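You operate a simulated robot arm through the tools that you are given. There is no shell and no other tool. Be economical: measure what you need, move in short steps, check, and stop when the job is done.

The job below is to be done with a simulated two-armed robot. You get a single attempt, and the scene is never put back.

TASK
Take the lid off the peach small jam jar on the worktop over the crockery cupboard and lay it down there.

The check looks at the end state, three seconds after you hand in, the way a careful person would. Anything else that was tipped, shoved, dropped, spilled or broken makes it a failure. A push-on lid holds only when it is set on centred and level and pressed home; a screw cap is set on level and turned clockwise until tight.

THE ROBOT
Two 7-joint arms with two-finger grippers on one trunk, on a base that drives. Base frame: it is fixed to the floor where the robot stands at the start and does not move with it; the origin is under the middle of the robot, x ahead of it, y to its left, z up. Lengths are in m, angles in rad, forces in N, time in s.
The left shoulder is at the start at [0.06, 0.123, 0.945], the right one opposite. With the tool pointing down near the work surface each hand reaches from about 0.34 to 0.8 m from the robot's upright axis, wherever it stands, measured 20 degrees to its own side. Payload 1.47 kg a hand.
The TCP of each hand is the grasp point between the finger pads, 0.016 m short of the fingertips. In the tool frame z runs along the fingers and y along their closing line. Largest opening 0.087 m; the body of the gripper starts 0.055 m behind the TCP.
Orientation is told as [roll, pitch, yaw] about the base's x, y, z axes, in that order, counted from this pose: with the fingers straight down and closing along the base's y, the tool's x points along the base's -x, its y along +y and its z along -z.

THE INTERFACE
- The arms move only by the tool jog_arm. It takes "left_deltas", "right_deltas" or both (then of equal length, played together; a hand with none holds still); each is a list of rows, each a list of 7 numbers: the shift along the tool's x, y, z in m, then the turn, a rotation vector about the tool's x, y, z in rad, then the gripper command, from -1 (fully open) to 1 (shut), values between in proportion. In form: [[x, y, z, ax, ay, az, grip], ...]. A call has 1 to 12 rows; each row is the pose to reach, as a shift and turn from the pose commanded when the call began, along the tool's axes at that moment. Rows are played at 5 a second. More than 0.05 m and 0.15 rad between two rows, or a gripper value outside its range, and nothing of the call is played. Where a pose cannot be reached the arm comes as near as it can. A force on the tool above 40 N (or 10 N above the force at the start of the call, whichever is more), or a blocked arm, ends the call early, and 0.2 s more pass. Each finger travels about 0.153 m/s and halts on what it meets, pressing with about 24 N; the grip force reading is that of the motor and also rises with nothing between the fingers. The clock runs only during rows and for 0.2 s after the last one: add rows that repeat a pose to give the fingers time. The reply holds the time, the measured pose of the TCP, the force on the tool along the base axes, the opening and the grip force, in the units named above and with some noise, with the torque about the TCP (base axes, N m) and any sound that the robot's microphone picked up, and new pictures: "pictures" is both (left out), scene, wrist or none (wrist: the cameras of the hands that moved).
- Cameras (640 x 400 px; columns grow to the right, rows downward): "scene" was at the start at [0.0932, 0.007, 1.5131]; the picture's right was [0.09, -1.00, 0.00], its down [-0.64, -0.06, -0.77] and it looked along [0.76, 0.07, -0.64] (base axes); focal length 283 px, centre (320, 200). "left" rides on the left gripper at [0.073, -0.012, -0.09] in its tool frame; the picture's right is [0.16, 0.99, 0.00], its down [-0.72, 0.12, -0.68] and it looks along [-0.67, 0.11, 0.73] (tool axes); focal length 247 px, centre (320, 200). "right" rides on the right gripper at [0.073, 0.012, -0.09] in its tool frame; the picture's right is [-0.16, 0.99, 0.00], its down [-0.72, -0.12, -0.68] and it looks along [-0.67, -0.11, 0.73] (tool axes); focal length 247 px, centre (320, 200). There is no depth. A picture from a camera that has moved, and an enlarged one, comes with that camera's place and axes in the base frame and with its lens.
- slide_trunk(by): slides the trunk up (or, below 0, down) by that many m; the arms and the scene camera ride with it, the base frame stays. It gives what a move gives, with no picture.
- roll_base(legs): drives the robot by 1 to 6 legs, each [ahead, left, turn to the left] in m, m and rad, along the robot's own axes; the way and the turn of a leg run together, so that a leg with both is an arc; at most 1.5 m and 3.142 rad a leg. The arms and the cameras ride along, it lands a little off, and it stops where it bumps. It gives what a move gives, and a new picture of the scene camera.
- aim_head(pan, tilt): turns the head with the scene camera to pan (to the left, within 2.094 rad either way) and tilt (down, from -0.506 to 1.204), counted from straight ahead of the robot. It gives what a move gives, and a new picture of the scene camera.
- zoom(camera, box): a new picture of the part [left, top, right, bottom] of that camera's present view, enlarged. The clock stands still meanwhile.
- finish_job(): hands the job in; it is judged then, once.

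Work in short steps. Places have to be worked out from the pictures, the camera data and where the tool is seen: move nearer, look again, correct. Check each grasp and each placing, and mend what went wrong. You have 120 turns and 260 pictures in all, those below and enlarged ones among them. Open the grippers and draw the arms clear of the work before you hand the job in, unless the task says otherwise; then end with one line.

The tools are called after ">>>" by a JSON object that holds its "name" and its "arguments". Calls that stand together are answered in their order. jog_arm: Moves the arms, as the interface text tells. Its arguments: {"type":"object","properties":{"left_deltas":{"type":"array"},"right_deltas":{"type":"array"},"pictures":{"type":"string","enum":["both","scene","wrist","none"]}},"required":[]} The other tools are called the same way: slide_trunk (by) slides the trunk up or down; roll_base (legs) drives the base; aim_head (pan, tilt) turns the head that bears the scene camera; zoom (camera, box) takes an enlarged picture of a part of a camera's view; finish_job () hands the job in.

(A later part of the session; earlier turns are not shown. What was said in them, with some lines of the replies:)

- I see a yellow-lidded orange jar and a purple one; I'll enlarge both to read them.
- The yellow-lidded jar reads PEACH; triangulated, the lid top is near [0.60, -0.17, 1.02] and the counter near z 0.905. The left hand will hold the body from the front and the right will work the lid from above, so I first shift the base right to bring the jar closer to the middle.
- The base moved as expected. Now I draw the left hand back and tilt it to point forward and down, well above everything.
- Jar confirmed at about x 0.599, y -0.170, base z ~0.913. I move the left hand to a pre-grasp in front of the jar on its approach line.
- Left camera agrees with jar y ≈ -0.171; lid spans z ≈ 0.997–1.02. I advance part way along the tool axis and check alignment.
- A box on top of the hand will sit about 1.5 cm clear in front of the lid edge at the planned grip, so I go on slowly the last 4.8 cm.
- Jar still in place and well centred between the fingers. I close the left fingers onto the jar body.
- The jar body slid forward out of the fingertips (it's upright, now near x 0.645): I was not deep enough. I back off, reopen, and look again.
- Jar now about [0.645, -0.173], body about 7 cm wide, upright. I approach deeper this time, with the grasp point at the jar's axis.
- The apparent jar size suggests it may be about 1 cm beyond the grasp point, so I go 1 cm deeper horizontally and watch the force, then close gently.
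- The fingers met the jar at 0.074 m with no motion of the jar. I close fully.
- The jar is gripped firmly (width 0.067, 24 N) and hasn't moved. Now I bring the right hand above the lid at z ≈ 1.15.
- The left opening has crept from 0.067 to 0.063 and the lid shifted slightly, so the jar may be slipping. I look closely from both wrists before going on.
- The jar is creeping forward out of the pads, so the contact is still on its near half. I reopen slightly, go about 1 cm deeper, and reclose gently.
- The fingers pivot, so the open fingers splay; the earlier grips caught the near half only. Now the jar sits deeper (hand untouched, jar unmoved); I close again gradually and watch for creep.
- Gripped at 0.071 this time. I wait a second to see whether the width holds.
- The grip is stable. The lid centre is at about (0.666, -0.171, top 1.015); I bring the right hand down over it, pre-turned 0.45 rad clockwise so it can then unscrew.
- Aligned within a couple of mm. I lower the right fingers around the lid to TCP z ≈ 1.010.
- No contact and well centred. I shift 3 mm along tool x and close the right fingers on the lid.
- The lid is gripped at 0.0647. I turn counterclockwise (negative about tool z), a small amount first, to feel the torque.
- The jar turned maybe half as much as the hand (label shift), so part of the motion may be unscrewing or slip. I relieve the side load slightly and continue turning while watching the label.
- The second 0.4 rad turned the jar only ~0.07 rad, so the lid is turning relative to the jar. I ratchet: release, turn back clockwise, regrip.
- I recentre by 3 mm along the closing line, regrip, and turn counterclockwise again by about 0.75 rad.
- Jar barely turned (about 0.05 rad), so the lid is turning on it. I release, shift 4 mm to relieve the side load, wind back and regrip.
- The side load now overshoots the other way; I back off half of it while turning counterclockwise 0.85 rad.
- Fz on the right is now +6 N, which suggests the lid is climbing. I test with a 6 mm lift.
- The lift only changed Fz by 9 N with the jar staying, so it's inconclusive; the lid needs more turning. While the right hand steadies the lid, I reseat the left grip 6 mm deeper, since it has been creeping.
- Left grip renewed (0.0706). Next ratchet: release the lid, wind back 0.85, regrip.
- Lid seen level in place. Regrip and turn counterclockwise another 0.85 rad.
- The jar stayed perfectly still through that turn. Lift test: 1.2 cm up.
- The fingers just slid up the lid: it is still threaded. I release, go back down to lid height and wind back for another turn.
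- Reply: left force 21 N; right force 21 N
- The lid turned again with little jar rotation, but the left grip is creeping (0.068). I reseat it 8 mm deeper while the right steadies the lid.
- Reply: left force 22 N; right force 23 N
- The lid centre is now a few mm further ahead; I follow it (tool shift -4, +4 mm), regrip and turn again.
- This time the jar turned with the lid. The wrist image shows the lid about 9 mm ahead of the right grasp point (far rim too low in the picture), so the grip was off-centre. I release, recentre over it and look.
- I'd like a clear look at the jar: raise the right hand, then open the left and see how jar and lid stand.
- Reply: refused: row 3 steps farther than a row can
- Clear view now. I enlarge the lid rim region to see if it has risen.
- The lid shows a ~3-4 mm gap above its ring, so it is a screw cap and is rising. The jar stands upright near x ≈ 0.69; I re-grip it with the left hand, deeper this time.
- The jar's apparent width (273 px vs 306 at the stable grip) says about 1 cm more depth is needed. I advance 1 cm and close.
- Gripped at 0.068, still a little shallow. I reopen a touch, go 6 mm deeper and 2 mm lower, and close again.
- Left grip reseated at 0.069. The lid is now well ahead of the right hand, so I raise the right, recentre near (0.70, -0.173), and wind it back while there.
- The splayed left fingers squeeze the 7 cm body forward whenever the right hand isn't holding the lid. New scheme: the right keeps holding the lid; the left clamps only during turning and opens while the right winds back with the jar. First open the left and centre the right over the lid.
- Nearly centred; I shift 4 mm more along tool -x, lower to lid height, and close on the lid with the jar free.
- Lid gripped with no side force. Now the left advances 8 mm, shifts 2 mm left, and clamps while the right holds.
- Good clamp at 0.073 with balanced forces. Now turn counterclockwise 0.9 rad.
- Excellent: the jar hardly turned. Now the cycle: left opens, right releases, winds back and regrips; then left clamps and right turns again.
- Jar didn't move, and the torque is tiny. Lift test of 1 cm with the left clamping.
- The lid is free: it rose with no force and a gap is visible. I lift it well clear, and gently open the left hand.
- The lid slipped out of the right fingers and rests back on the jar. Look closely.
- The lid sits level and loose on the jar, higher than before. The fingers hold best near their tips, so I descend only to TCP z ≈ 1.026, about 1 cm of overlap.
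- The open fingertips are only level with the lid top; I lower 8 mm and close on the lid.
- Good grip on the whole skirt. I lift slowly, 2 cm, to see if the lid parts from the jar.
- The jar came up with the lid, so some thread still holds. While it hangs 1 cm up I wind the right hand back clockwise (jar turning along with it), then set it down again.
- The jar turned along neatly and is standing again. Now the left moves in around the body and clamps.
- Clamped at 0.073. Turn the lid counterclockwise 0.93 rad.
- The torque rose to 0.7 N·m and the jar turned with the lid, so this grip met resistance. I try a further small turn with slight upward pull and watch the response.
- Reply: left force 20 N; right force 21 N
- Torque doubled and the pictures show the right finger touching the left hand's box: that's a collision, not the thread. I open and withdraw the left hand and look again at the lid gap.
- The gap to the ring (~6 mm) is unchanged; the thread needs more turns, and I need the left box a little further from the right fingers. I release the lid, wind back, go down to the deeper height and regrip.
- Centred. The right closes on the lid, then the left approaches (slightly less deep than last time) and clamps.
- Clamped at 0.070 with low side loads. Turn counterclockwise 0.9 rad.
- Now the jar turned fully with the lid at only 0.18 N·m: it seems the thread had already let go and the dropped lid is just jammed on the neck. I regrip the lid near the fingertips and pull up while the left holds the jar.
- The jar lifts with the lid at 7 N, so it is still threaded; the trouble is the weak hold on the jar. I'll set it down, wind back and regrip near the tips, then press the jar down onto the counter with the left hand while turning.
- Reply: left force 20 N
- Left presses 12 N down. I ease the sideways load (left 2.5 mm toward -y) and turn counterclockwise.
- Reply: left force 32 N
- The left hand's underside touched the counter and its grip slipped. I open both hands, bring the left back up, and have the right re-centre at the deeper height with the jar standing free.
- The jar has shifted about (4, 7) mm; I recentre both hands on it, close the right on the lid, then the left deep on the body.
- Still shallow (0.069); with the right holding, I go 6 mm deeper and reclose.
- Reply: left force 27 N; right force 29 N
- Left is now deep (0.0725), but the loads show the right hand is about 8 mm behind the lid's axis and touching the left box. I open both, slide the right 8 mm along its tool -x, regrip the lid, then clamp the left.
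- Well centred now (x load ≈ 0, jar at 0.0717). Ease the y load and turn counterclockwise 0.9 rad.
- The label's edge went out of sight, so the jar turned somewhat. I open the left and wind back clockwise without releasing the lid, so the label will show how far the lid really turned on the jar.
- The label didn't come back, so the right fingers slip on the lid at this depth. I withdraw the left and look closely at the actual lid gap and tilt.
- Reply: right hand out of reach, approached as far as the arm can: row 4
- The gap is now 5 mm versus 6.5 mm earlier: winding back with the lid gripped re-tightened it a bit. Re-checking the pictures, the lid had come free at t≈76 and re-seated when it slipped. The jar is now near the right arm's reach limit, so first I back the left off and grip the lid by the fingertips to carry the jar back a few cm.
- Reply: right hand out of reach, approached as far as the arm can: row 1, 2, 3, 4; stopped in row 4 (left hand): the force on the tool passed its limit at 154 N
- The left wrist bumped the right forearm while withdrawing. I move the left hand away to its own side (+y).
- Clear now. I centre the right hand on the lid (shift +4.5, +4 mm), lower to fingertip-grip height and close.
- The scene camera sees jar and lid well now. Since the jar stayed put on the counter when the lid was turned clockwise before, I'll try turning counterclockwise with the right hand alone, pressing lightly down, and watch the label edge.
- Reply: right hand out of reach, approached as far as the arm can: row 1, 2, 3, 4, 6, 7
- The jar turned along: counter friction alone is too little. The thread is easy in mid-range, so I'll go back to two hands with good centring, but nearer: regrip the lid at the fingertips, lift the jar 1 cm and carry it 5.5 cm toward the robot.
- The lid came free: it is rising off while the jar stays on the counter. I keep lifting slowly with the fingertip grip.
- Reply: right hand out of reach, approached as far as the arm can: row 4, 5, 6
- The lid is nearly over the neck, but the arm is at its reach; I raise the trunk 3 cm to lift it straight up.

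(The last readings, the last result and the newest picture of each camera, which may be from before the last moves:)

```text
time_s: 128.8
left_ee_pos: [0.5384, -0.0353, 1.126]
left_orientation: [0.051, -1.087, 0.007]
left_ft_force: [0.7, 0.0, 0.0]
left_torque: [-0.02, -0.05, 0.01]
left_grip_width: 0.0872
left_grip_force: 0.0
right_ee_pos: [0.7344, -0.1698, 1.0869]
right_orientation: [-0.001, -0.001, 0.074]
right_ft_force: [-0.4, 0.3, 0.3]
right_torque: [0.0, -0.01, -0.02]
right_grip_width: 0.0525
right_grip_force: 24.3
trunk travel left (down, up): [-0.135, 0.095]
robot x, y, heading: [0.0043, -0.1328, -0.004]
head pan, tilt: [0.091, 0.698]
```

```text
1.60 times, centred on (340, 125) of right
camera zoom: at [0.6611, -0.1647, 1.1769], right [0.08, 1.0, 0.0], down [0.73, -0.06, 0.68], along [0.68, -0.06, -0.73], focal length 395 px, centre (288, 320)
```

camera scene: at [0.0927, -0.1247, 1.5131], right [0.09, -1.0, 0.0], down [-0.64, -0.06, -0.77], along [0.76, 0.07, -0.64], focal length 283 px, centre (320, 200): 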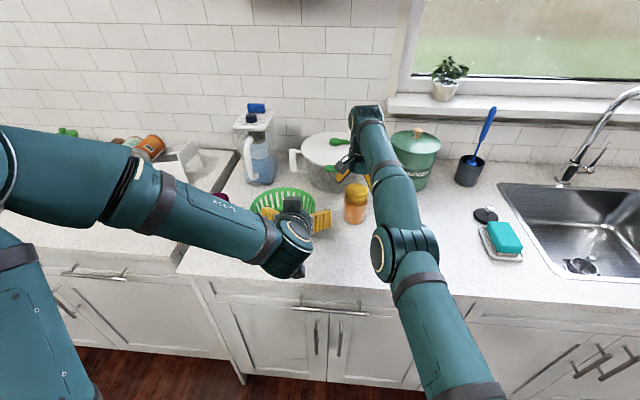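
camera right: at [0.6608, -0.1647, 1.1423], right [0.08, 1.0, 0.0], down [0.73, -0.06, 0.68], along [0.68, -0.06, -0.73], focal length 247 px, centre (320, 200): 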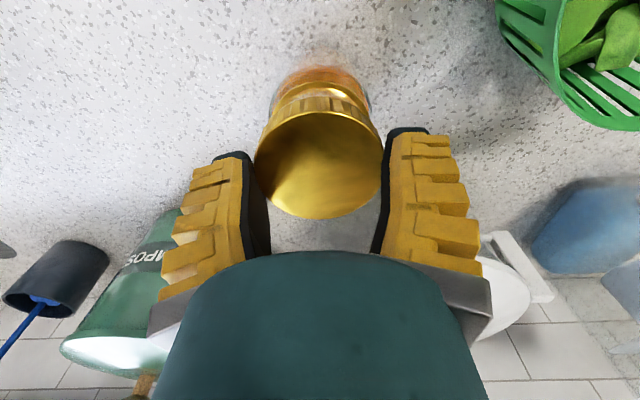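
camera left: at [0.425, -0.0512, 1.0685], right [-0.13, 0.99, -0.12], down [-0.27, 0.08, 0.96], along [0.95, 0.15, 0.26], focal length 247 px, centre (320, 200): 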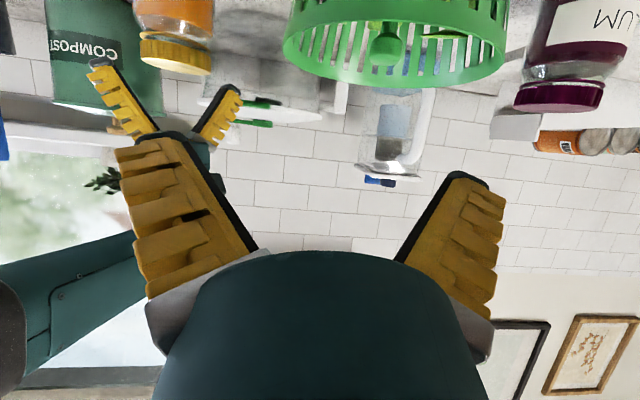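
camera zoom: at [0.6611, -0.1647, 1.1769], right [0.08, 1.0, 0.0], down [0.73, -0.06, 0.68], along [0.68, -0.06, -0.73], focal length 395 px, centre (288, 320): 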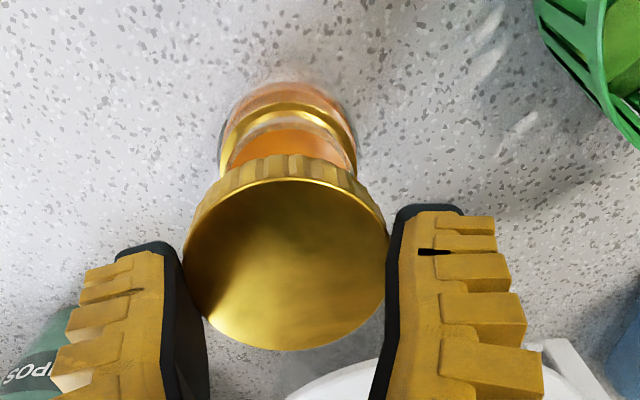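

The lid is fully off and clear of the jar. I carry it slowly to the free counter spot near (0.62, -0.31).

>>> {"name": "jog_arm", "arguments": {"right_deltas": [[0.012, -0.013, 0, 0, 0, 0, 1], [0.025, -0.027, 0, 0, 0, 0, 1], [0.04, -0.042, 0, 0, 0, 0, 1], [0.055, -0.057, 0, 0, 0, 0, 1], [0.07, -0.073, 0, 0, 0, 0, 1], [0.085, -0.088, 0, 0, 0, 0, 1], [0.1, -0.105, 0, 0, 0, 0, 1], [0.112, -0.12, 0, 0, 0, 0, 1], [0.124, -0.131, 0, 0, 0, 0, 1]]}}

```text
time_s: 130.8
left_ee_pos: [0.539, -0.0356, 1.1262]
left_orientation: [0.05, -1.089, 0.008]
left_ft_force: [-0.3, -0.1, -0.4]
left_torque: [-0.03, 0.0, 0.0]
left_grip_width: 0.087
left_grip_force: 0.1
right_ee_pos: [0.7371, -0.3097, 1.1214]
right_orientation: [-0.001, 0.001, 0.075]
right_ft_force: [-0.5, -0.7, 0.2]
right_torque: [0.02, -0.01, 0.02]
right_grip_width: 0.0519
right_grip_force: 23.9
right hand out of reach, approached as far as the arm can: row 1, 2, 3, 4, 5, 6, 7, 8, 9
trunk travel left (down, up): [-0.135, 0.095]
robot x, y, heading: [-0.0011, -0.1326, -0.008]
head pan, tilt: [0.091, 0.698]
camera scene: at [0.0925, -0.1254, 1.5482], right [0.09, -1.0, 0.0], down [-0.64, -0.06, -0.77], along [0.76, 0.07, -0.64], focal length 283 px, centre (320, 200)
camera right: at [0.6645, -0.3037, 1.2107], right [0.08, 1.0, 0.0], down [0.73, -0.06, 0.68], along [0.68, -0.06, -0.73], focal length 247 px, centre (320, 200)
```

scene: 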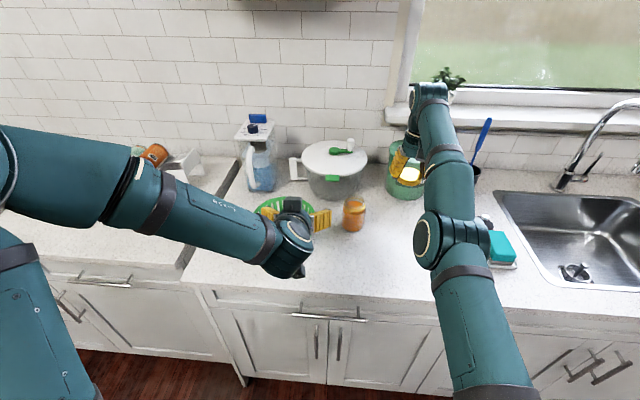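
right: 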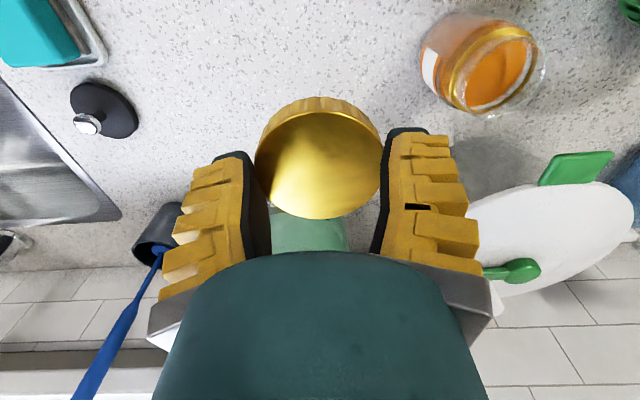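

The arm lagged in x (still 0.737, and higher). I hold the commanded pose a moment to see whether it converges.

>>> {"name": "jog_arm", "arguments": {"right_deltas": [[0, 0, 0, 0, 0, 0, 1], [0, 0, 0, 0, 0, 0, 1], [0, 0, 0, 0, 0, 0, 1]], "pictures": "none"}}

```text
time_s: 131.7
left_ee_pos: [0.5388, -0.0346, 1.1269]
left_orientation: [0.05, -1.088, 0.008]
left_ft_force: [0.8, 0.4, 0.4]
left_torque: [-0.02, 0.02, 0.0]
left_grip_width: 0.0867
left_grip_force: 0.1
right_ee_pos: [0.7387, -0.3098, 1.1203]
right_orientation: [-0.001, 0.0, 0.075]
right_ft_force: [-0.2, 1.0, -0.7]
right_torque: [0.04, -0.02, -0.03]
right_grip_width: 0.0517
right_grip_force: 23.5
trunk travel left (down, up): [-0.135, 0.095]
robot x, y, heading: [0.0002, -0.1354, -0.002]
head pan, tilt: [0.091, 0.698]
```

It settled there. Try a small step straight back toward the robot (2 cm) and see.

>>> {"name": "jog_arm", "arguments": {"right_deltas": [[0.01, 0, 0, 0, 0, 0, 1], [0.02, 0, 0, 0, 0, 0, 1], [0.03, 0, 0, 0, 0, 0, 1]], "pictures": "none"}}

```text
time_s: 132.4
left_ee_pos: [0.5388, -0.0353, 1.1265]
left_orientation: [0.051, -1.087, 0.008]
left_ft_force: [0.1, 0.4, 0.2]
left_torque: [0.01, -0.03, -0.01]
left_grip_width: 0.087
left_grip_force: 0.1
right_ee_pos: [0.7382, -0.3083, 1.1206]
right_orientation: [0.0, 0.0, 0.074]
right_ft_force: [0.4, -0.9, -0.6]
right_torque: [0.01, 0.05, -0.01]
right_grip_width: 0.0514
right_grip_force: 24.6
right hand out of reach, approached as far as the arm can: row 1, 2, 3
trunk travel left (down, up): [-0.135, 0.095]
robot x, y, heading: [-0.0015, -0.1298, -0.005]
head pan, tilt: [0.091, 0.698]
```

The straight arm is stuck in its reach limit. I simply drive the base back 12 cm, which brings the lid over free counter away from the compost bin.

>>> {"name": "roll_base", "arguments": {"legs": [[-0.06, 0, 0], [-0.06, 0, 0]]}}

>>> {"name": "zoom", "arguments": {"camera": "right", "box": [0, 0, 640, 400]}}

```text
time_s: 134.0
left_ee_pos: [0.4175, -0.0336, 1.1264]
left_orientation: [0.051, -1.088, 0.01]
left_ft_force: [-0.9, 0.2, 0.3]
left_torque: [0.01, 0.01, -0.01]
left_grip_width: 0.0865
left_grip_force: 0.0
right_ee_pos: [0.6163, -0.3077, 1.1222]
right_orientation: [0.0, 0.0, 0.077]
right_ft_force: [-0.2, 0.4, -0.2]
right_torque: [0.02, -0.02, -0.01]
right_grip_width: 0.0512
right_grip_force: 23.4
trunk travel left (down, up): [-0.135, 0.095]
robot x, y, heading: [-0.1201, -0.1312, -0.007]
head pan, tilt: [0.091, 0.698]
camera scene: at [-0.0297, -0.1245, 1.5483], right [0.09, -1.0, 0.0], down [-0.64, -0.06, -0.77], along [0.76, 0.07, -0.64], focal length 283 px, centre (320, 200)
```

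scene: 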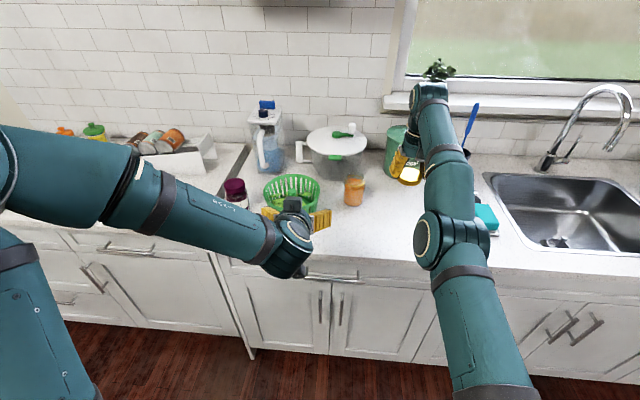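

```text
1.00 times, centred on (320, 200) of right (not enlarged: the box is as wide or as high as the picture)
camera zoom: at [0.5431, -0.3012, 1.2115], right [0.08, 1.0, 0.0], down [0.73, -0.06, 0.68], along [0.68, -0.06, -0.73], focal length 247 px, centre (320, 200)
```

zoom: 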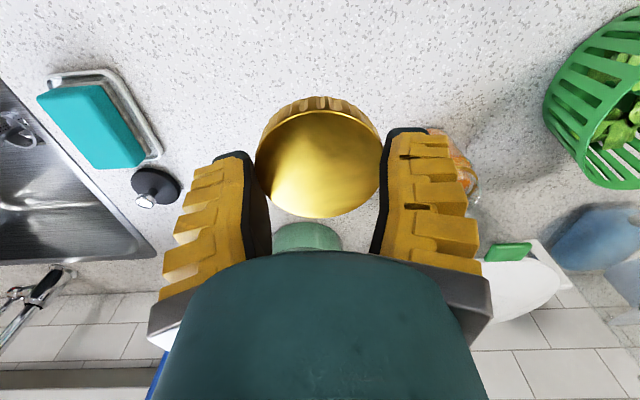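

The lid is over empty counter between jar and soap dish. I lower it with the arm.

>>> {"name": "jog_arm", "arguments": {"right_deltas": [[0, 0, 0.015, 0, 0, 0, 1], [0, 0, 0.03, 0, 0, 0, 1], [0, 0, 0.045, 0, 0, 0, 1], [0, 0, 0.06, 0, 0, 0, 1], [0, 0, 0.075, 0, 0, 0, 1], [0, 0, 0.09, 0, 0, 0, 1]], "pictures": "wrist"}}

```text
time_s: 135.4
left_ee_pos: [0.418, -0.0335, 1.1264]
left_orientation: [0.05, -1.087, 0.009]
left_ft_force: [0.5, 0.2, -0.1]
left_torque: [0.01, -0.01, 0.02]
left_grip_width: 0.087
left_grip_force: 0.0
right_ee_pos: [0.6339, -0.3072, 1.0326]
right_orientation: [0.001, 0.003, 0.077]
right_ft_force: [-0.3, -0.6, -0.6]
right_torque: [-0.02, 0.02, 0.01]
right_grip_width: 0.0506
right_grip_force: 23.6
right hand out of reach, approached as far as the arm can: row 1, 2, 3, 4, 5, 6
trunk travel left (down, up): [-0.135, 0.095]
robot x, y, heading: [-0.1185, -0.1321, -0.001]
head pan, tilt: [0.091, 0.698]
camera right: at [0.5618, -0.3024, 1.1223], right [0.08, 1.0, 0.0], down [0.73, -0.06, 0.68], along [0.68, -0.06, -0.73], focal length 247 px, centre (320, 200)
```

right: 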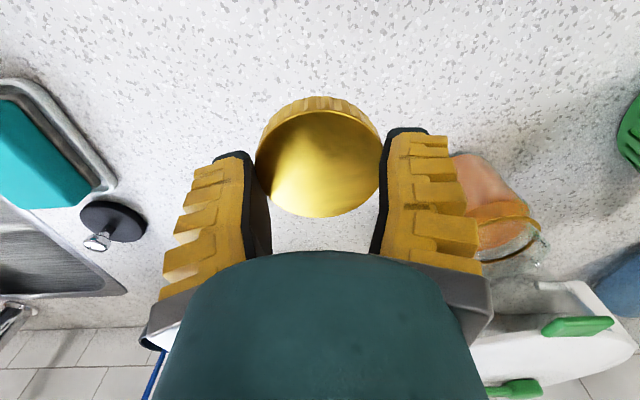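

Descending well. Continue to about 1.5 cm above contact.

>>> {"name": "jog_arm", "arguments": {"right_deltas": [[0, 0, 0.015, 0, 0, 0, 1], [0, 0, 0.03, 0, 0, 0, 1], [0, 0, 0.045, 0, 0, 0, 1], [0, 0, 0.06, 0, 0, 0, 1], [0, 0, 0.075, 0, 0, 0, 1], [0, 0, 0.083, 0, 0, 0, 1]]}}

>>> {"name": "zoom", "arguments": {"camera": "scene", "box": [360, 130, 480, 230]}}

```text
time_s: 136.8
left_ee_pos: [0.4182, -0.0339, 1.1252]
left_orientation: [0.05, -1.089, 0.01]
left_ft_force: [-0.4, 0.7, 0.2]
left_torque: [0.04, 0.0, 0.01]
left_grip_width: 0.0869
left_grip_force: 0.0
right_ee_pos: [0.6397, -0.3071, 0.9504]
right_orientation: [-0.001, 0.001, 0.076]
right_ft_force: [-0.2, 0.2, -0.9]
right_torque: [-0.01, 0.01, -0.02]
right_grip_width: 0.0002
right_grip_force: 24.3
right hand out of reach, approached as far as the arm can: row 2, 3, 4, 5, 6
trunk travel left (down, up): [-0.135, 0.095]
robot x, y, heading: [-0.1213, -0.1326, 0.002]
head pan, tilt: [0.091, 0.698]
camera scene: at [-0.0277, -0.1246, 1.5481], right [0.09, -1.0, 0.0], down [-0.64, -0.06, -0.77], along [0.76, 0.07, -0.64], focal length 283 px, centre (320, 200)
camera right: at [0.5675, -0.301, 1.0403], right [0.08, 1.0, 0.0], down [0.73, -0.06, 0.68], along [0.68, -0.06, -0.73], focal length 247 px, centre (320, 200)
```

scene: 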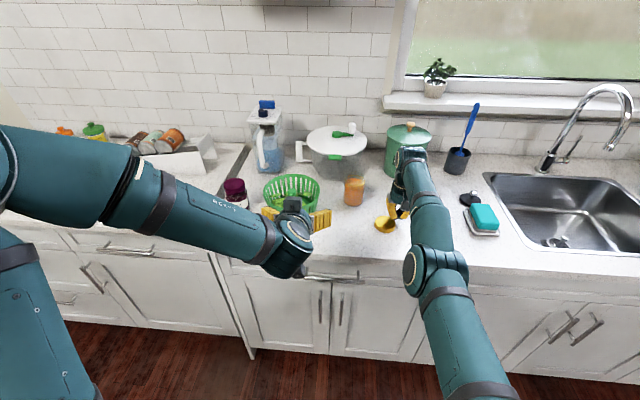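
right: 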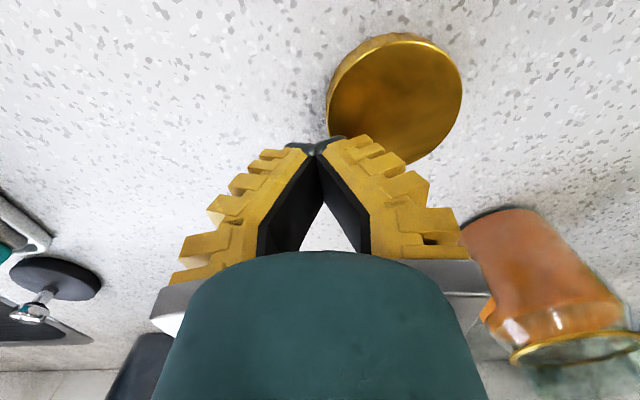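

```text
4.00 times, centred on (420, 180) of scene
camera zoom: at [-0.0277, -0.1246, 1.5481], right [0.09, -1.0, 0.0], down [-0.64, -0.06, -0.77], along [0.76, 0.07, -0.64], focal length 1131 px, centre (-80, 280)
```

zoom: 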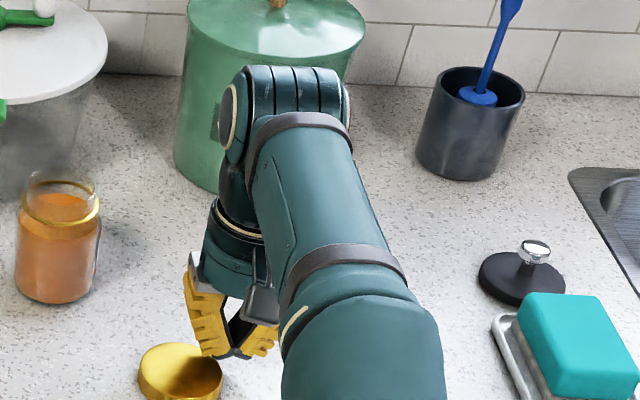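

The lid slipped out just above the counter and lies there, upright side up as it seems. I raise the closed hand straight up and look.

>>> {"name": "jog_arm", "arguments": {"right_deltas": [[0, 0, -0.02, 0, 0, 0, 1], [0, 0, -0.05, 0, 0, 0, 1], [0, 0, -0.09, 0, 0, 0, 1], [0, 0, -0.13, 0, 0, 0, 1]]}}

>>> {"name": "zoom", "arguments": {"camera": "scene", "box": [330, 160, 450, 250]}}

```text
time_s: 137.8
left_ee_pos: [0.4158, -0.0345, 1.1274]
left_orientation: [0.051, -1.091, 0.01]
left_ft_force: [-0.6, -0.8, 0.2]
left_torque: [-0.01, 0.05, 0.01]
left_grip_width: 0.087
left_grip_force: 0.1
right_ee_pos: [0.6273, -0.3129, 1.0812]
right_orientation: [0.001, 0.0, 0.076]
right_ft_force: [-0.3, -0.5, -1.0]
right_torque: [-0.05, -0.05, -0.04]
right_grip_width: 0.0
right_grip_force: 24.0
right hand out of reach, approached as far as the arm can: row 3, 4
trunk travel left (down, up): [-0.135, 0.095]
robot x, y, heading: [-0.1204, -0.1324, -0.002]
head pan, tilt: [0.091, 0.698]
camera scene: at [-0.0299, -0.1249, 1.5484], right [0.09, -1.0, 0.0], down [-0.64, -0.06, -0.77], along [0.76, 0.07, -0.64], focal length 283 px, centre (320, 200)
camera right: at [0.5546, -0.3068, 1.1713], right [0.08, 1.0, 0.0], down [0.73, -0.06, 0.68], along [0.68, -0.06, -0.73], focal length 247 px, centre (320, 200)
```

scene: 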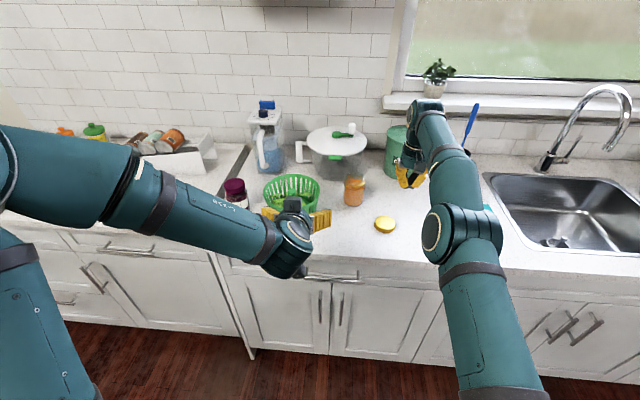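
right: 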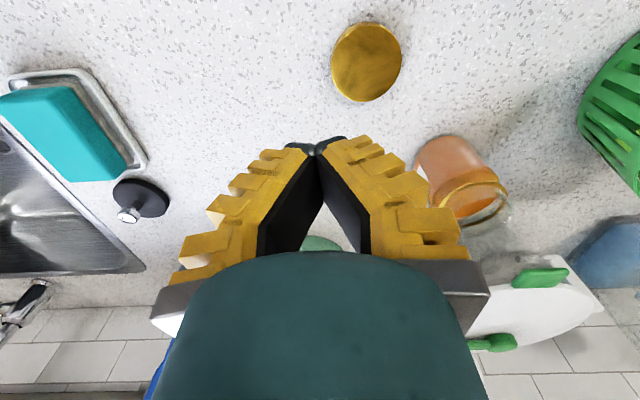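

```text
4.44 times, centred on (390, 205) of scene
camera zoom: at [-0.0299, -0.1249, 1.5484], right [0.09, -1.0, 0.0], down [-0.64, -0.06, -0.77], along [0.76, 0.07, -0.64], focal length 1257 px, centre (9, 178)
```

zoom: 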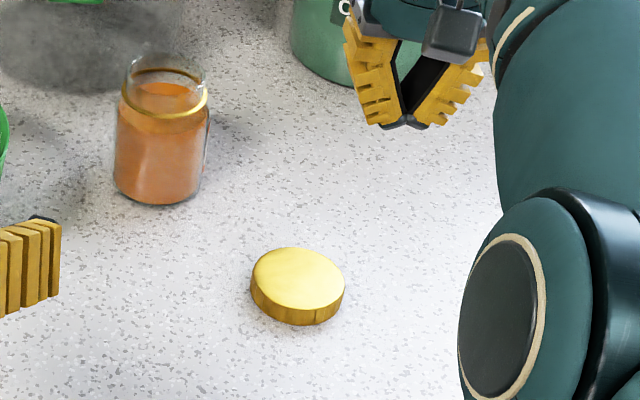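

The lid lies flat on the worktop, the jar stands open and upright. I open the right gripper and back the robot away to be clear.

>>> {"name": "jog_arm", "arguments": {"right_deltas": [[0, 0, 0, 0, 0, 0, -1], [0, 0, 0, 0, 0, 0, -1], [0, 0, 0, 0, 0, 0, -1]], "pictures": "none"}}

>>> {"name": "roll_base", "arguments": {"legs": [[-0.2, 0, 0]]}}

>>> {"name": "zoom", "arguments": {"camera": "scene", "box": [200, 80, 480, 255]}}

```text
time_s: 138.6
left_ee_pos: [0.4173, -0.032, 1.1268]
left_orientation: [0.051, -1.088, 0.008]
left_ft_force: [-0.7, -0.2, -1.2]
left_torque: [-0.01, -0.02, -0.02]
left_grip_width: 0.087
left_grip_force: 0.1
right_ee_pos: [0.6277, -0.3119, 1.0817]
right_orientation: [0.0, -0.002, 0.076]
right_ft_force: [0.0, 0.0, 0.2]
right_torque: [-0.03, 0.01, 0.0]
right_grip_width: 0.087
right_grip_force: 0.0
trunk travel left (down, up): [-0.135, 0.095]
robot x, y, heading: [-0.1203, -0.133, -0.001]
head pan, tilt: [0.091, 0.698]
```

```text
time_s: 140.2
left_ee_pos: [0.2206, -0.0337, 1.1266]
left_orientation: [0.051, -1.089, 0.011]
left_ft_force: [0.3, 0.0, 0.7]
left_torque: [-0.02, 0.01, -0.02]
left_grip_width: 0.087
left_grip_force: 0.0
right_ee_pos: [0.4314, -0.3121, 1.0816]
right_orientation: [-0.001, -0.001, 0.079]
right_ft_force: [0.0, 0.5, -0.6]
right_torque: [-0.02, 0.01, 0.01]
right_grip_width: 0.087
right_grip_force: 0.1
trunk travel left (down, up): [-0.135, 0.095]
robot x, y, heading: [-0.3198, -0.1332, -0.0]
head pan, tilt: [0.091, 0.698]
camera scene: at [-0.2261, -0.1244, 1.5482], right [0.09, -1.0, 0.0], down [-0.64, -0.06, -0.77], along [0.76, 0.07, -0.64], focal length 283 px, centre (320, 200)
```

scene: 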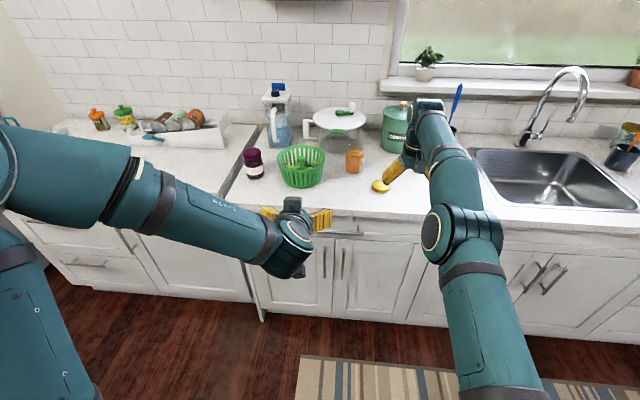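

```text
2.29 times, centred on (340, 168) of scene
camera zoom: at [-0.2261, -0.1244, 1.5482], right [0.09, -1.0, 0.0], down [-0.64, -0.06, -0.77], along [0.76, 0.07, -0.64], focal length 646 px, centre (274, 274)
```

zoom: 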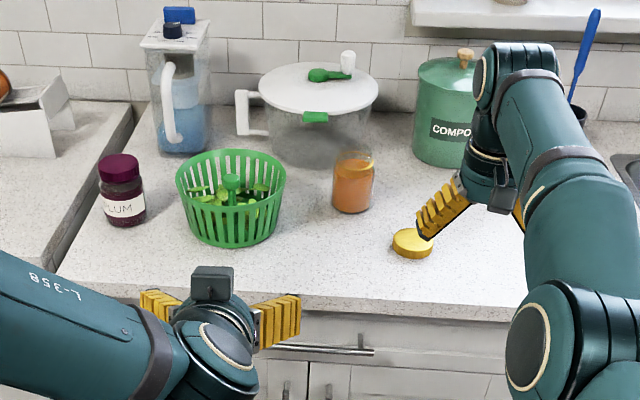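

Everything else stands where it was, the lid lies flat on the worktop beside the open jar, and both hands are open and clear. I hand the job in.

>>> {"name": "finish_job", "arguments": {}}

```text
The job is handed in.
```

The lid is off the peach jam jar and lies flat on the same worktop. The jar stands open and upright, about 13 cm deeper on the counter than where it started. The lid slipped from the fingers just above the counter as I set it down. Nothing else on the worktop looks moved in the last picture.
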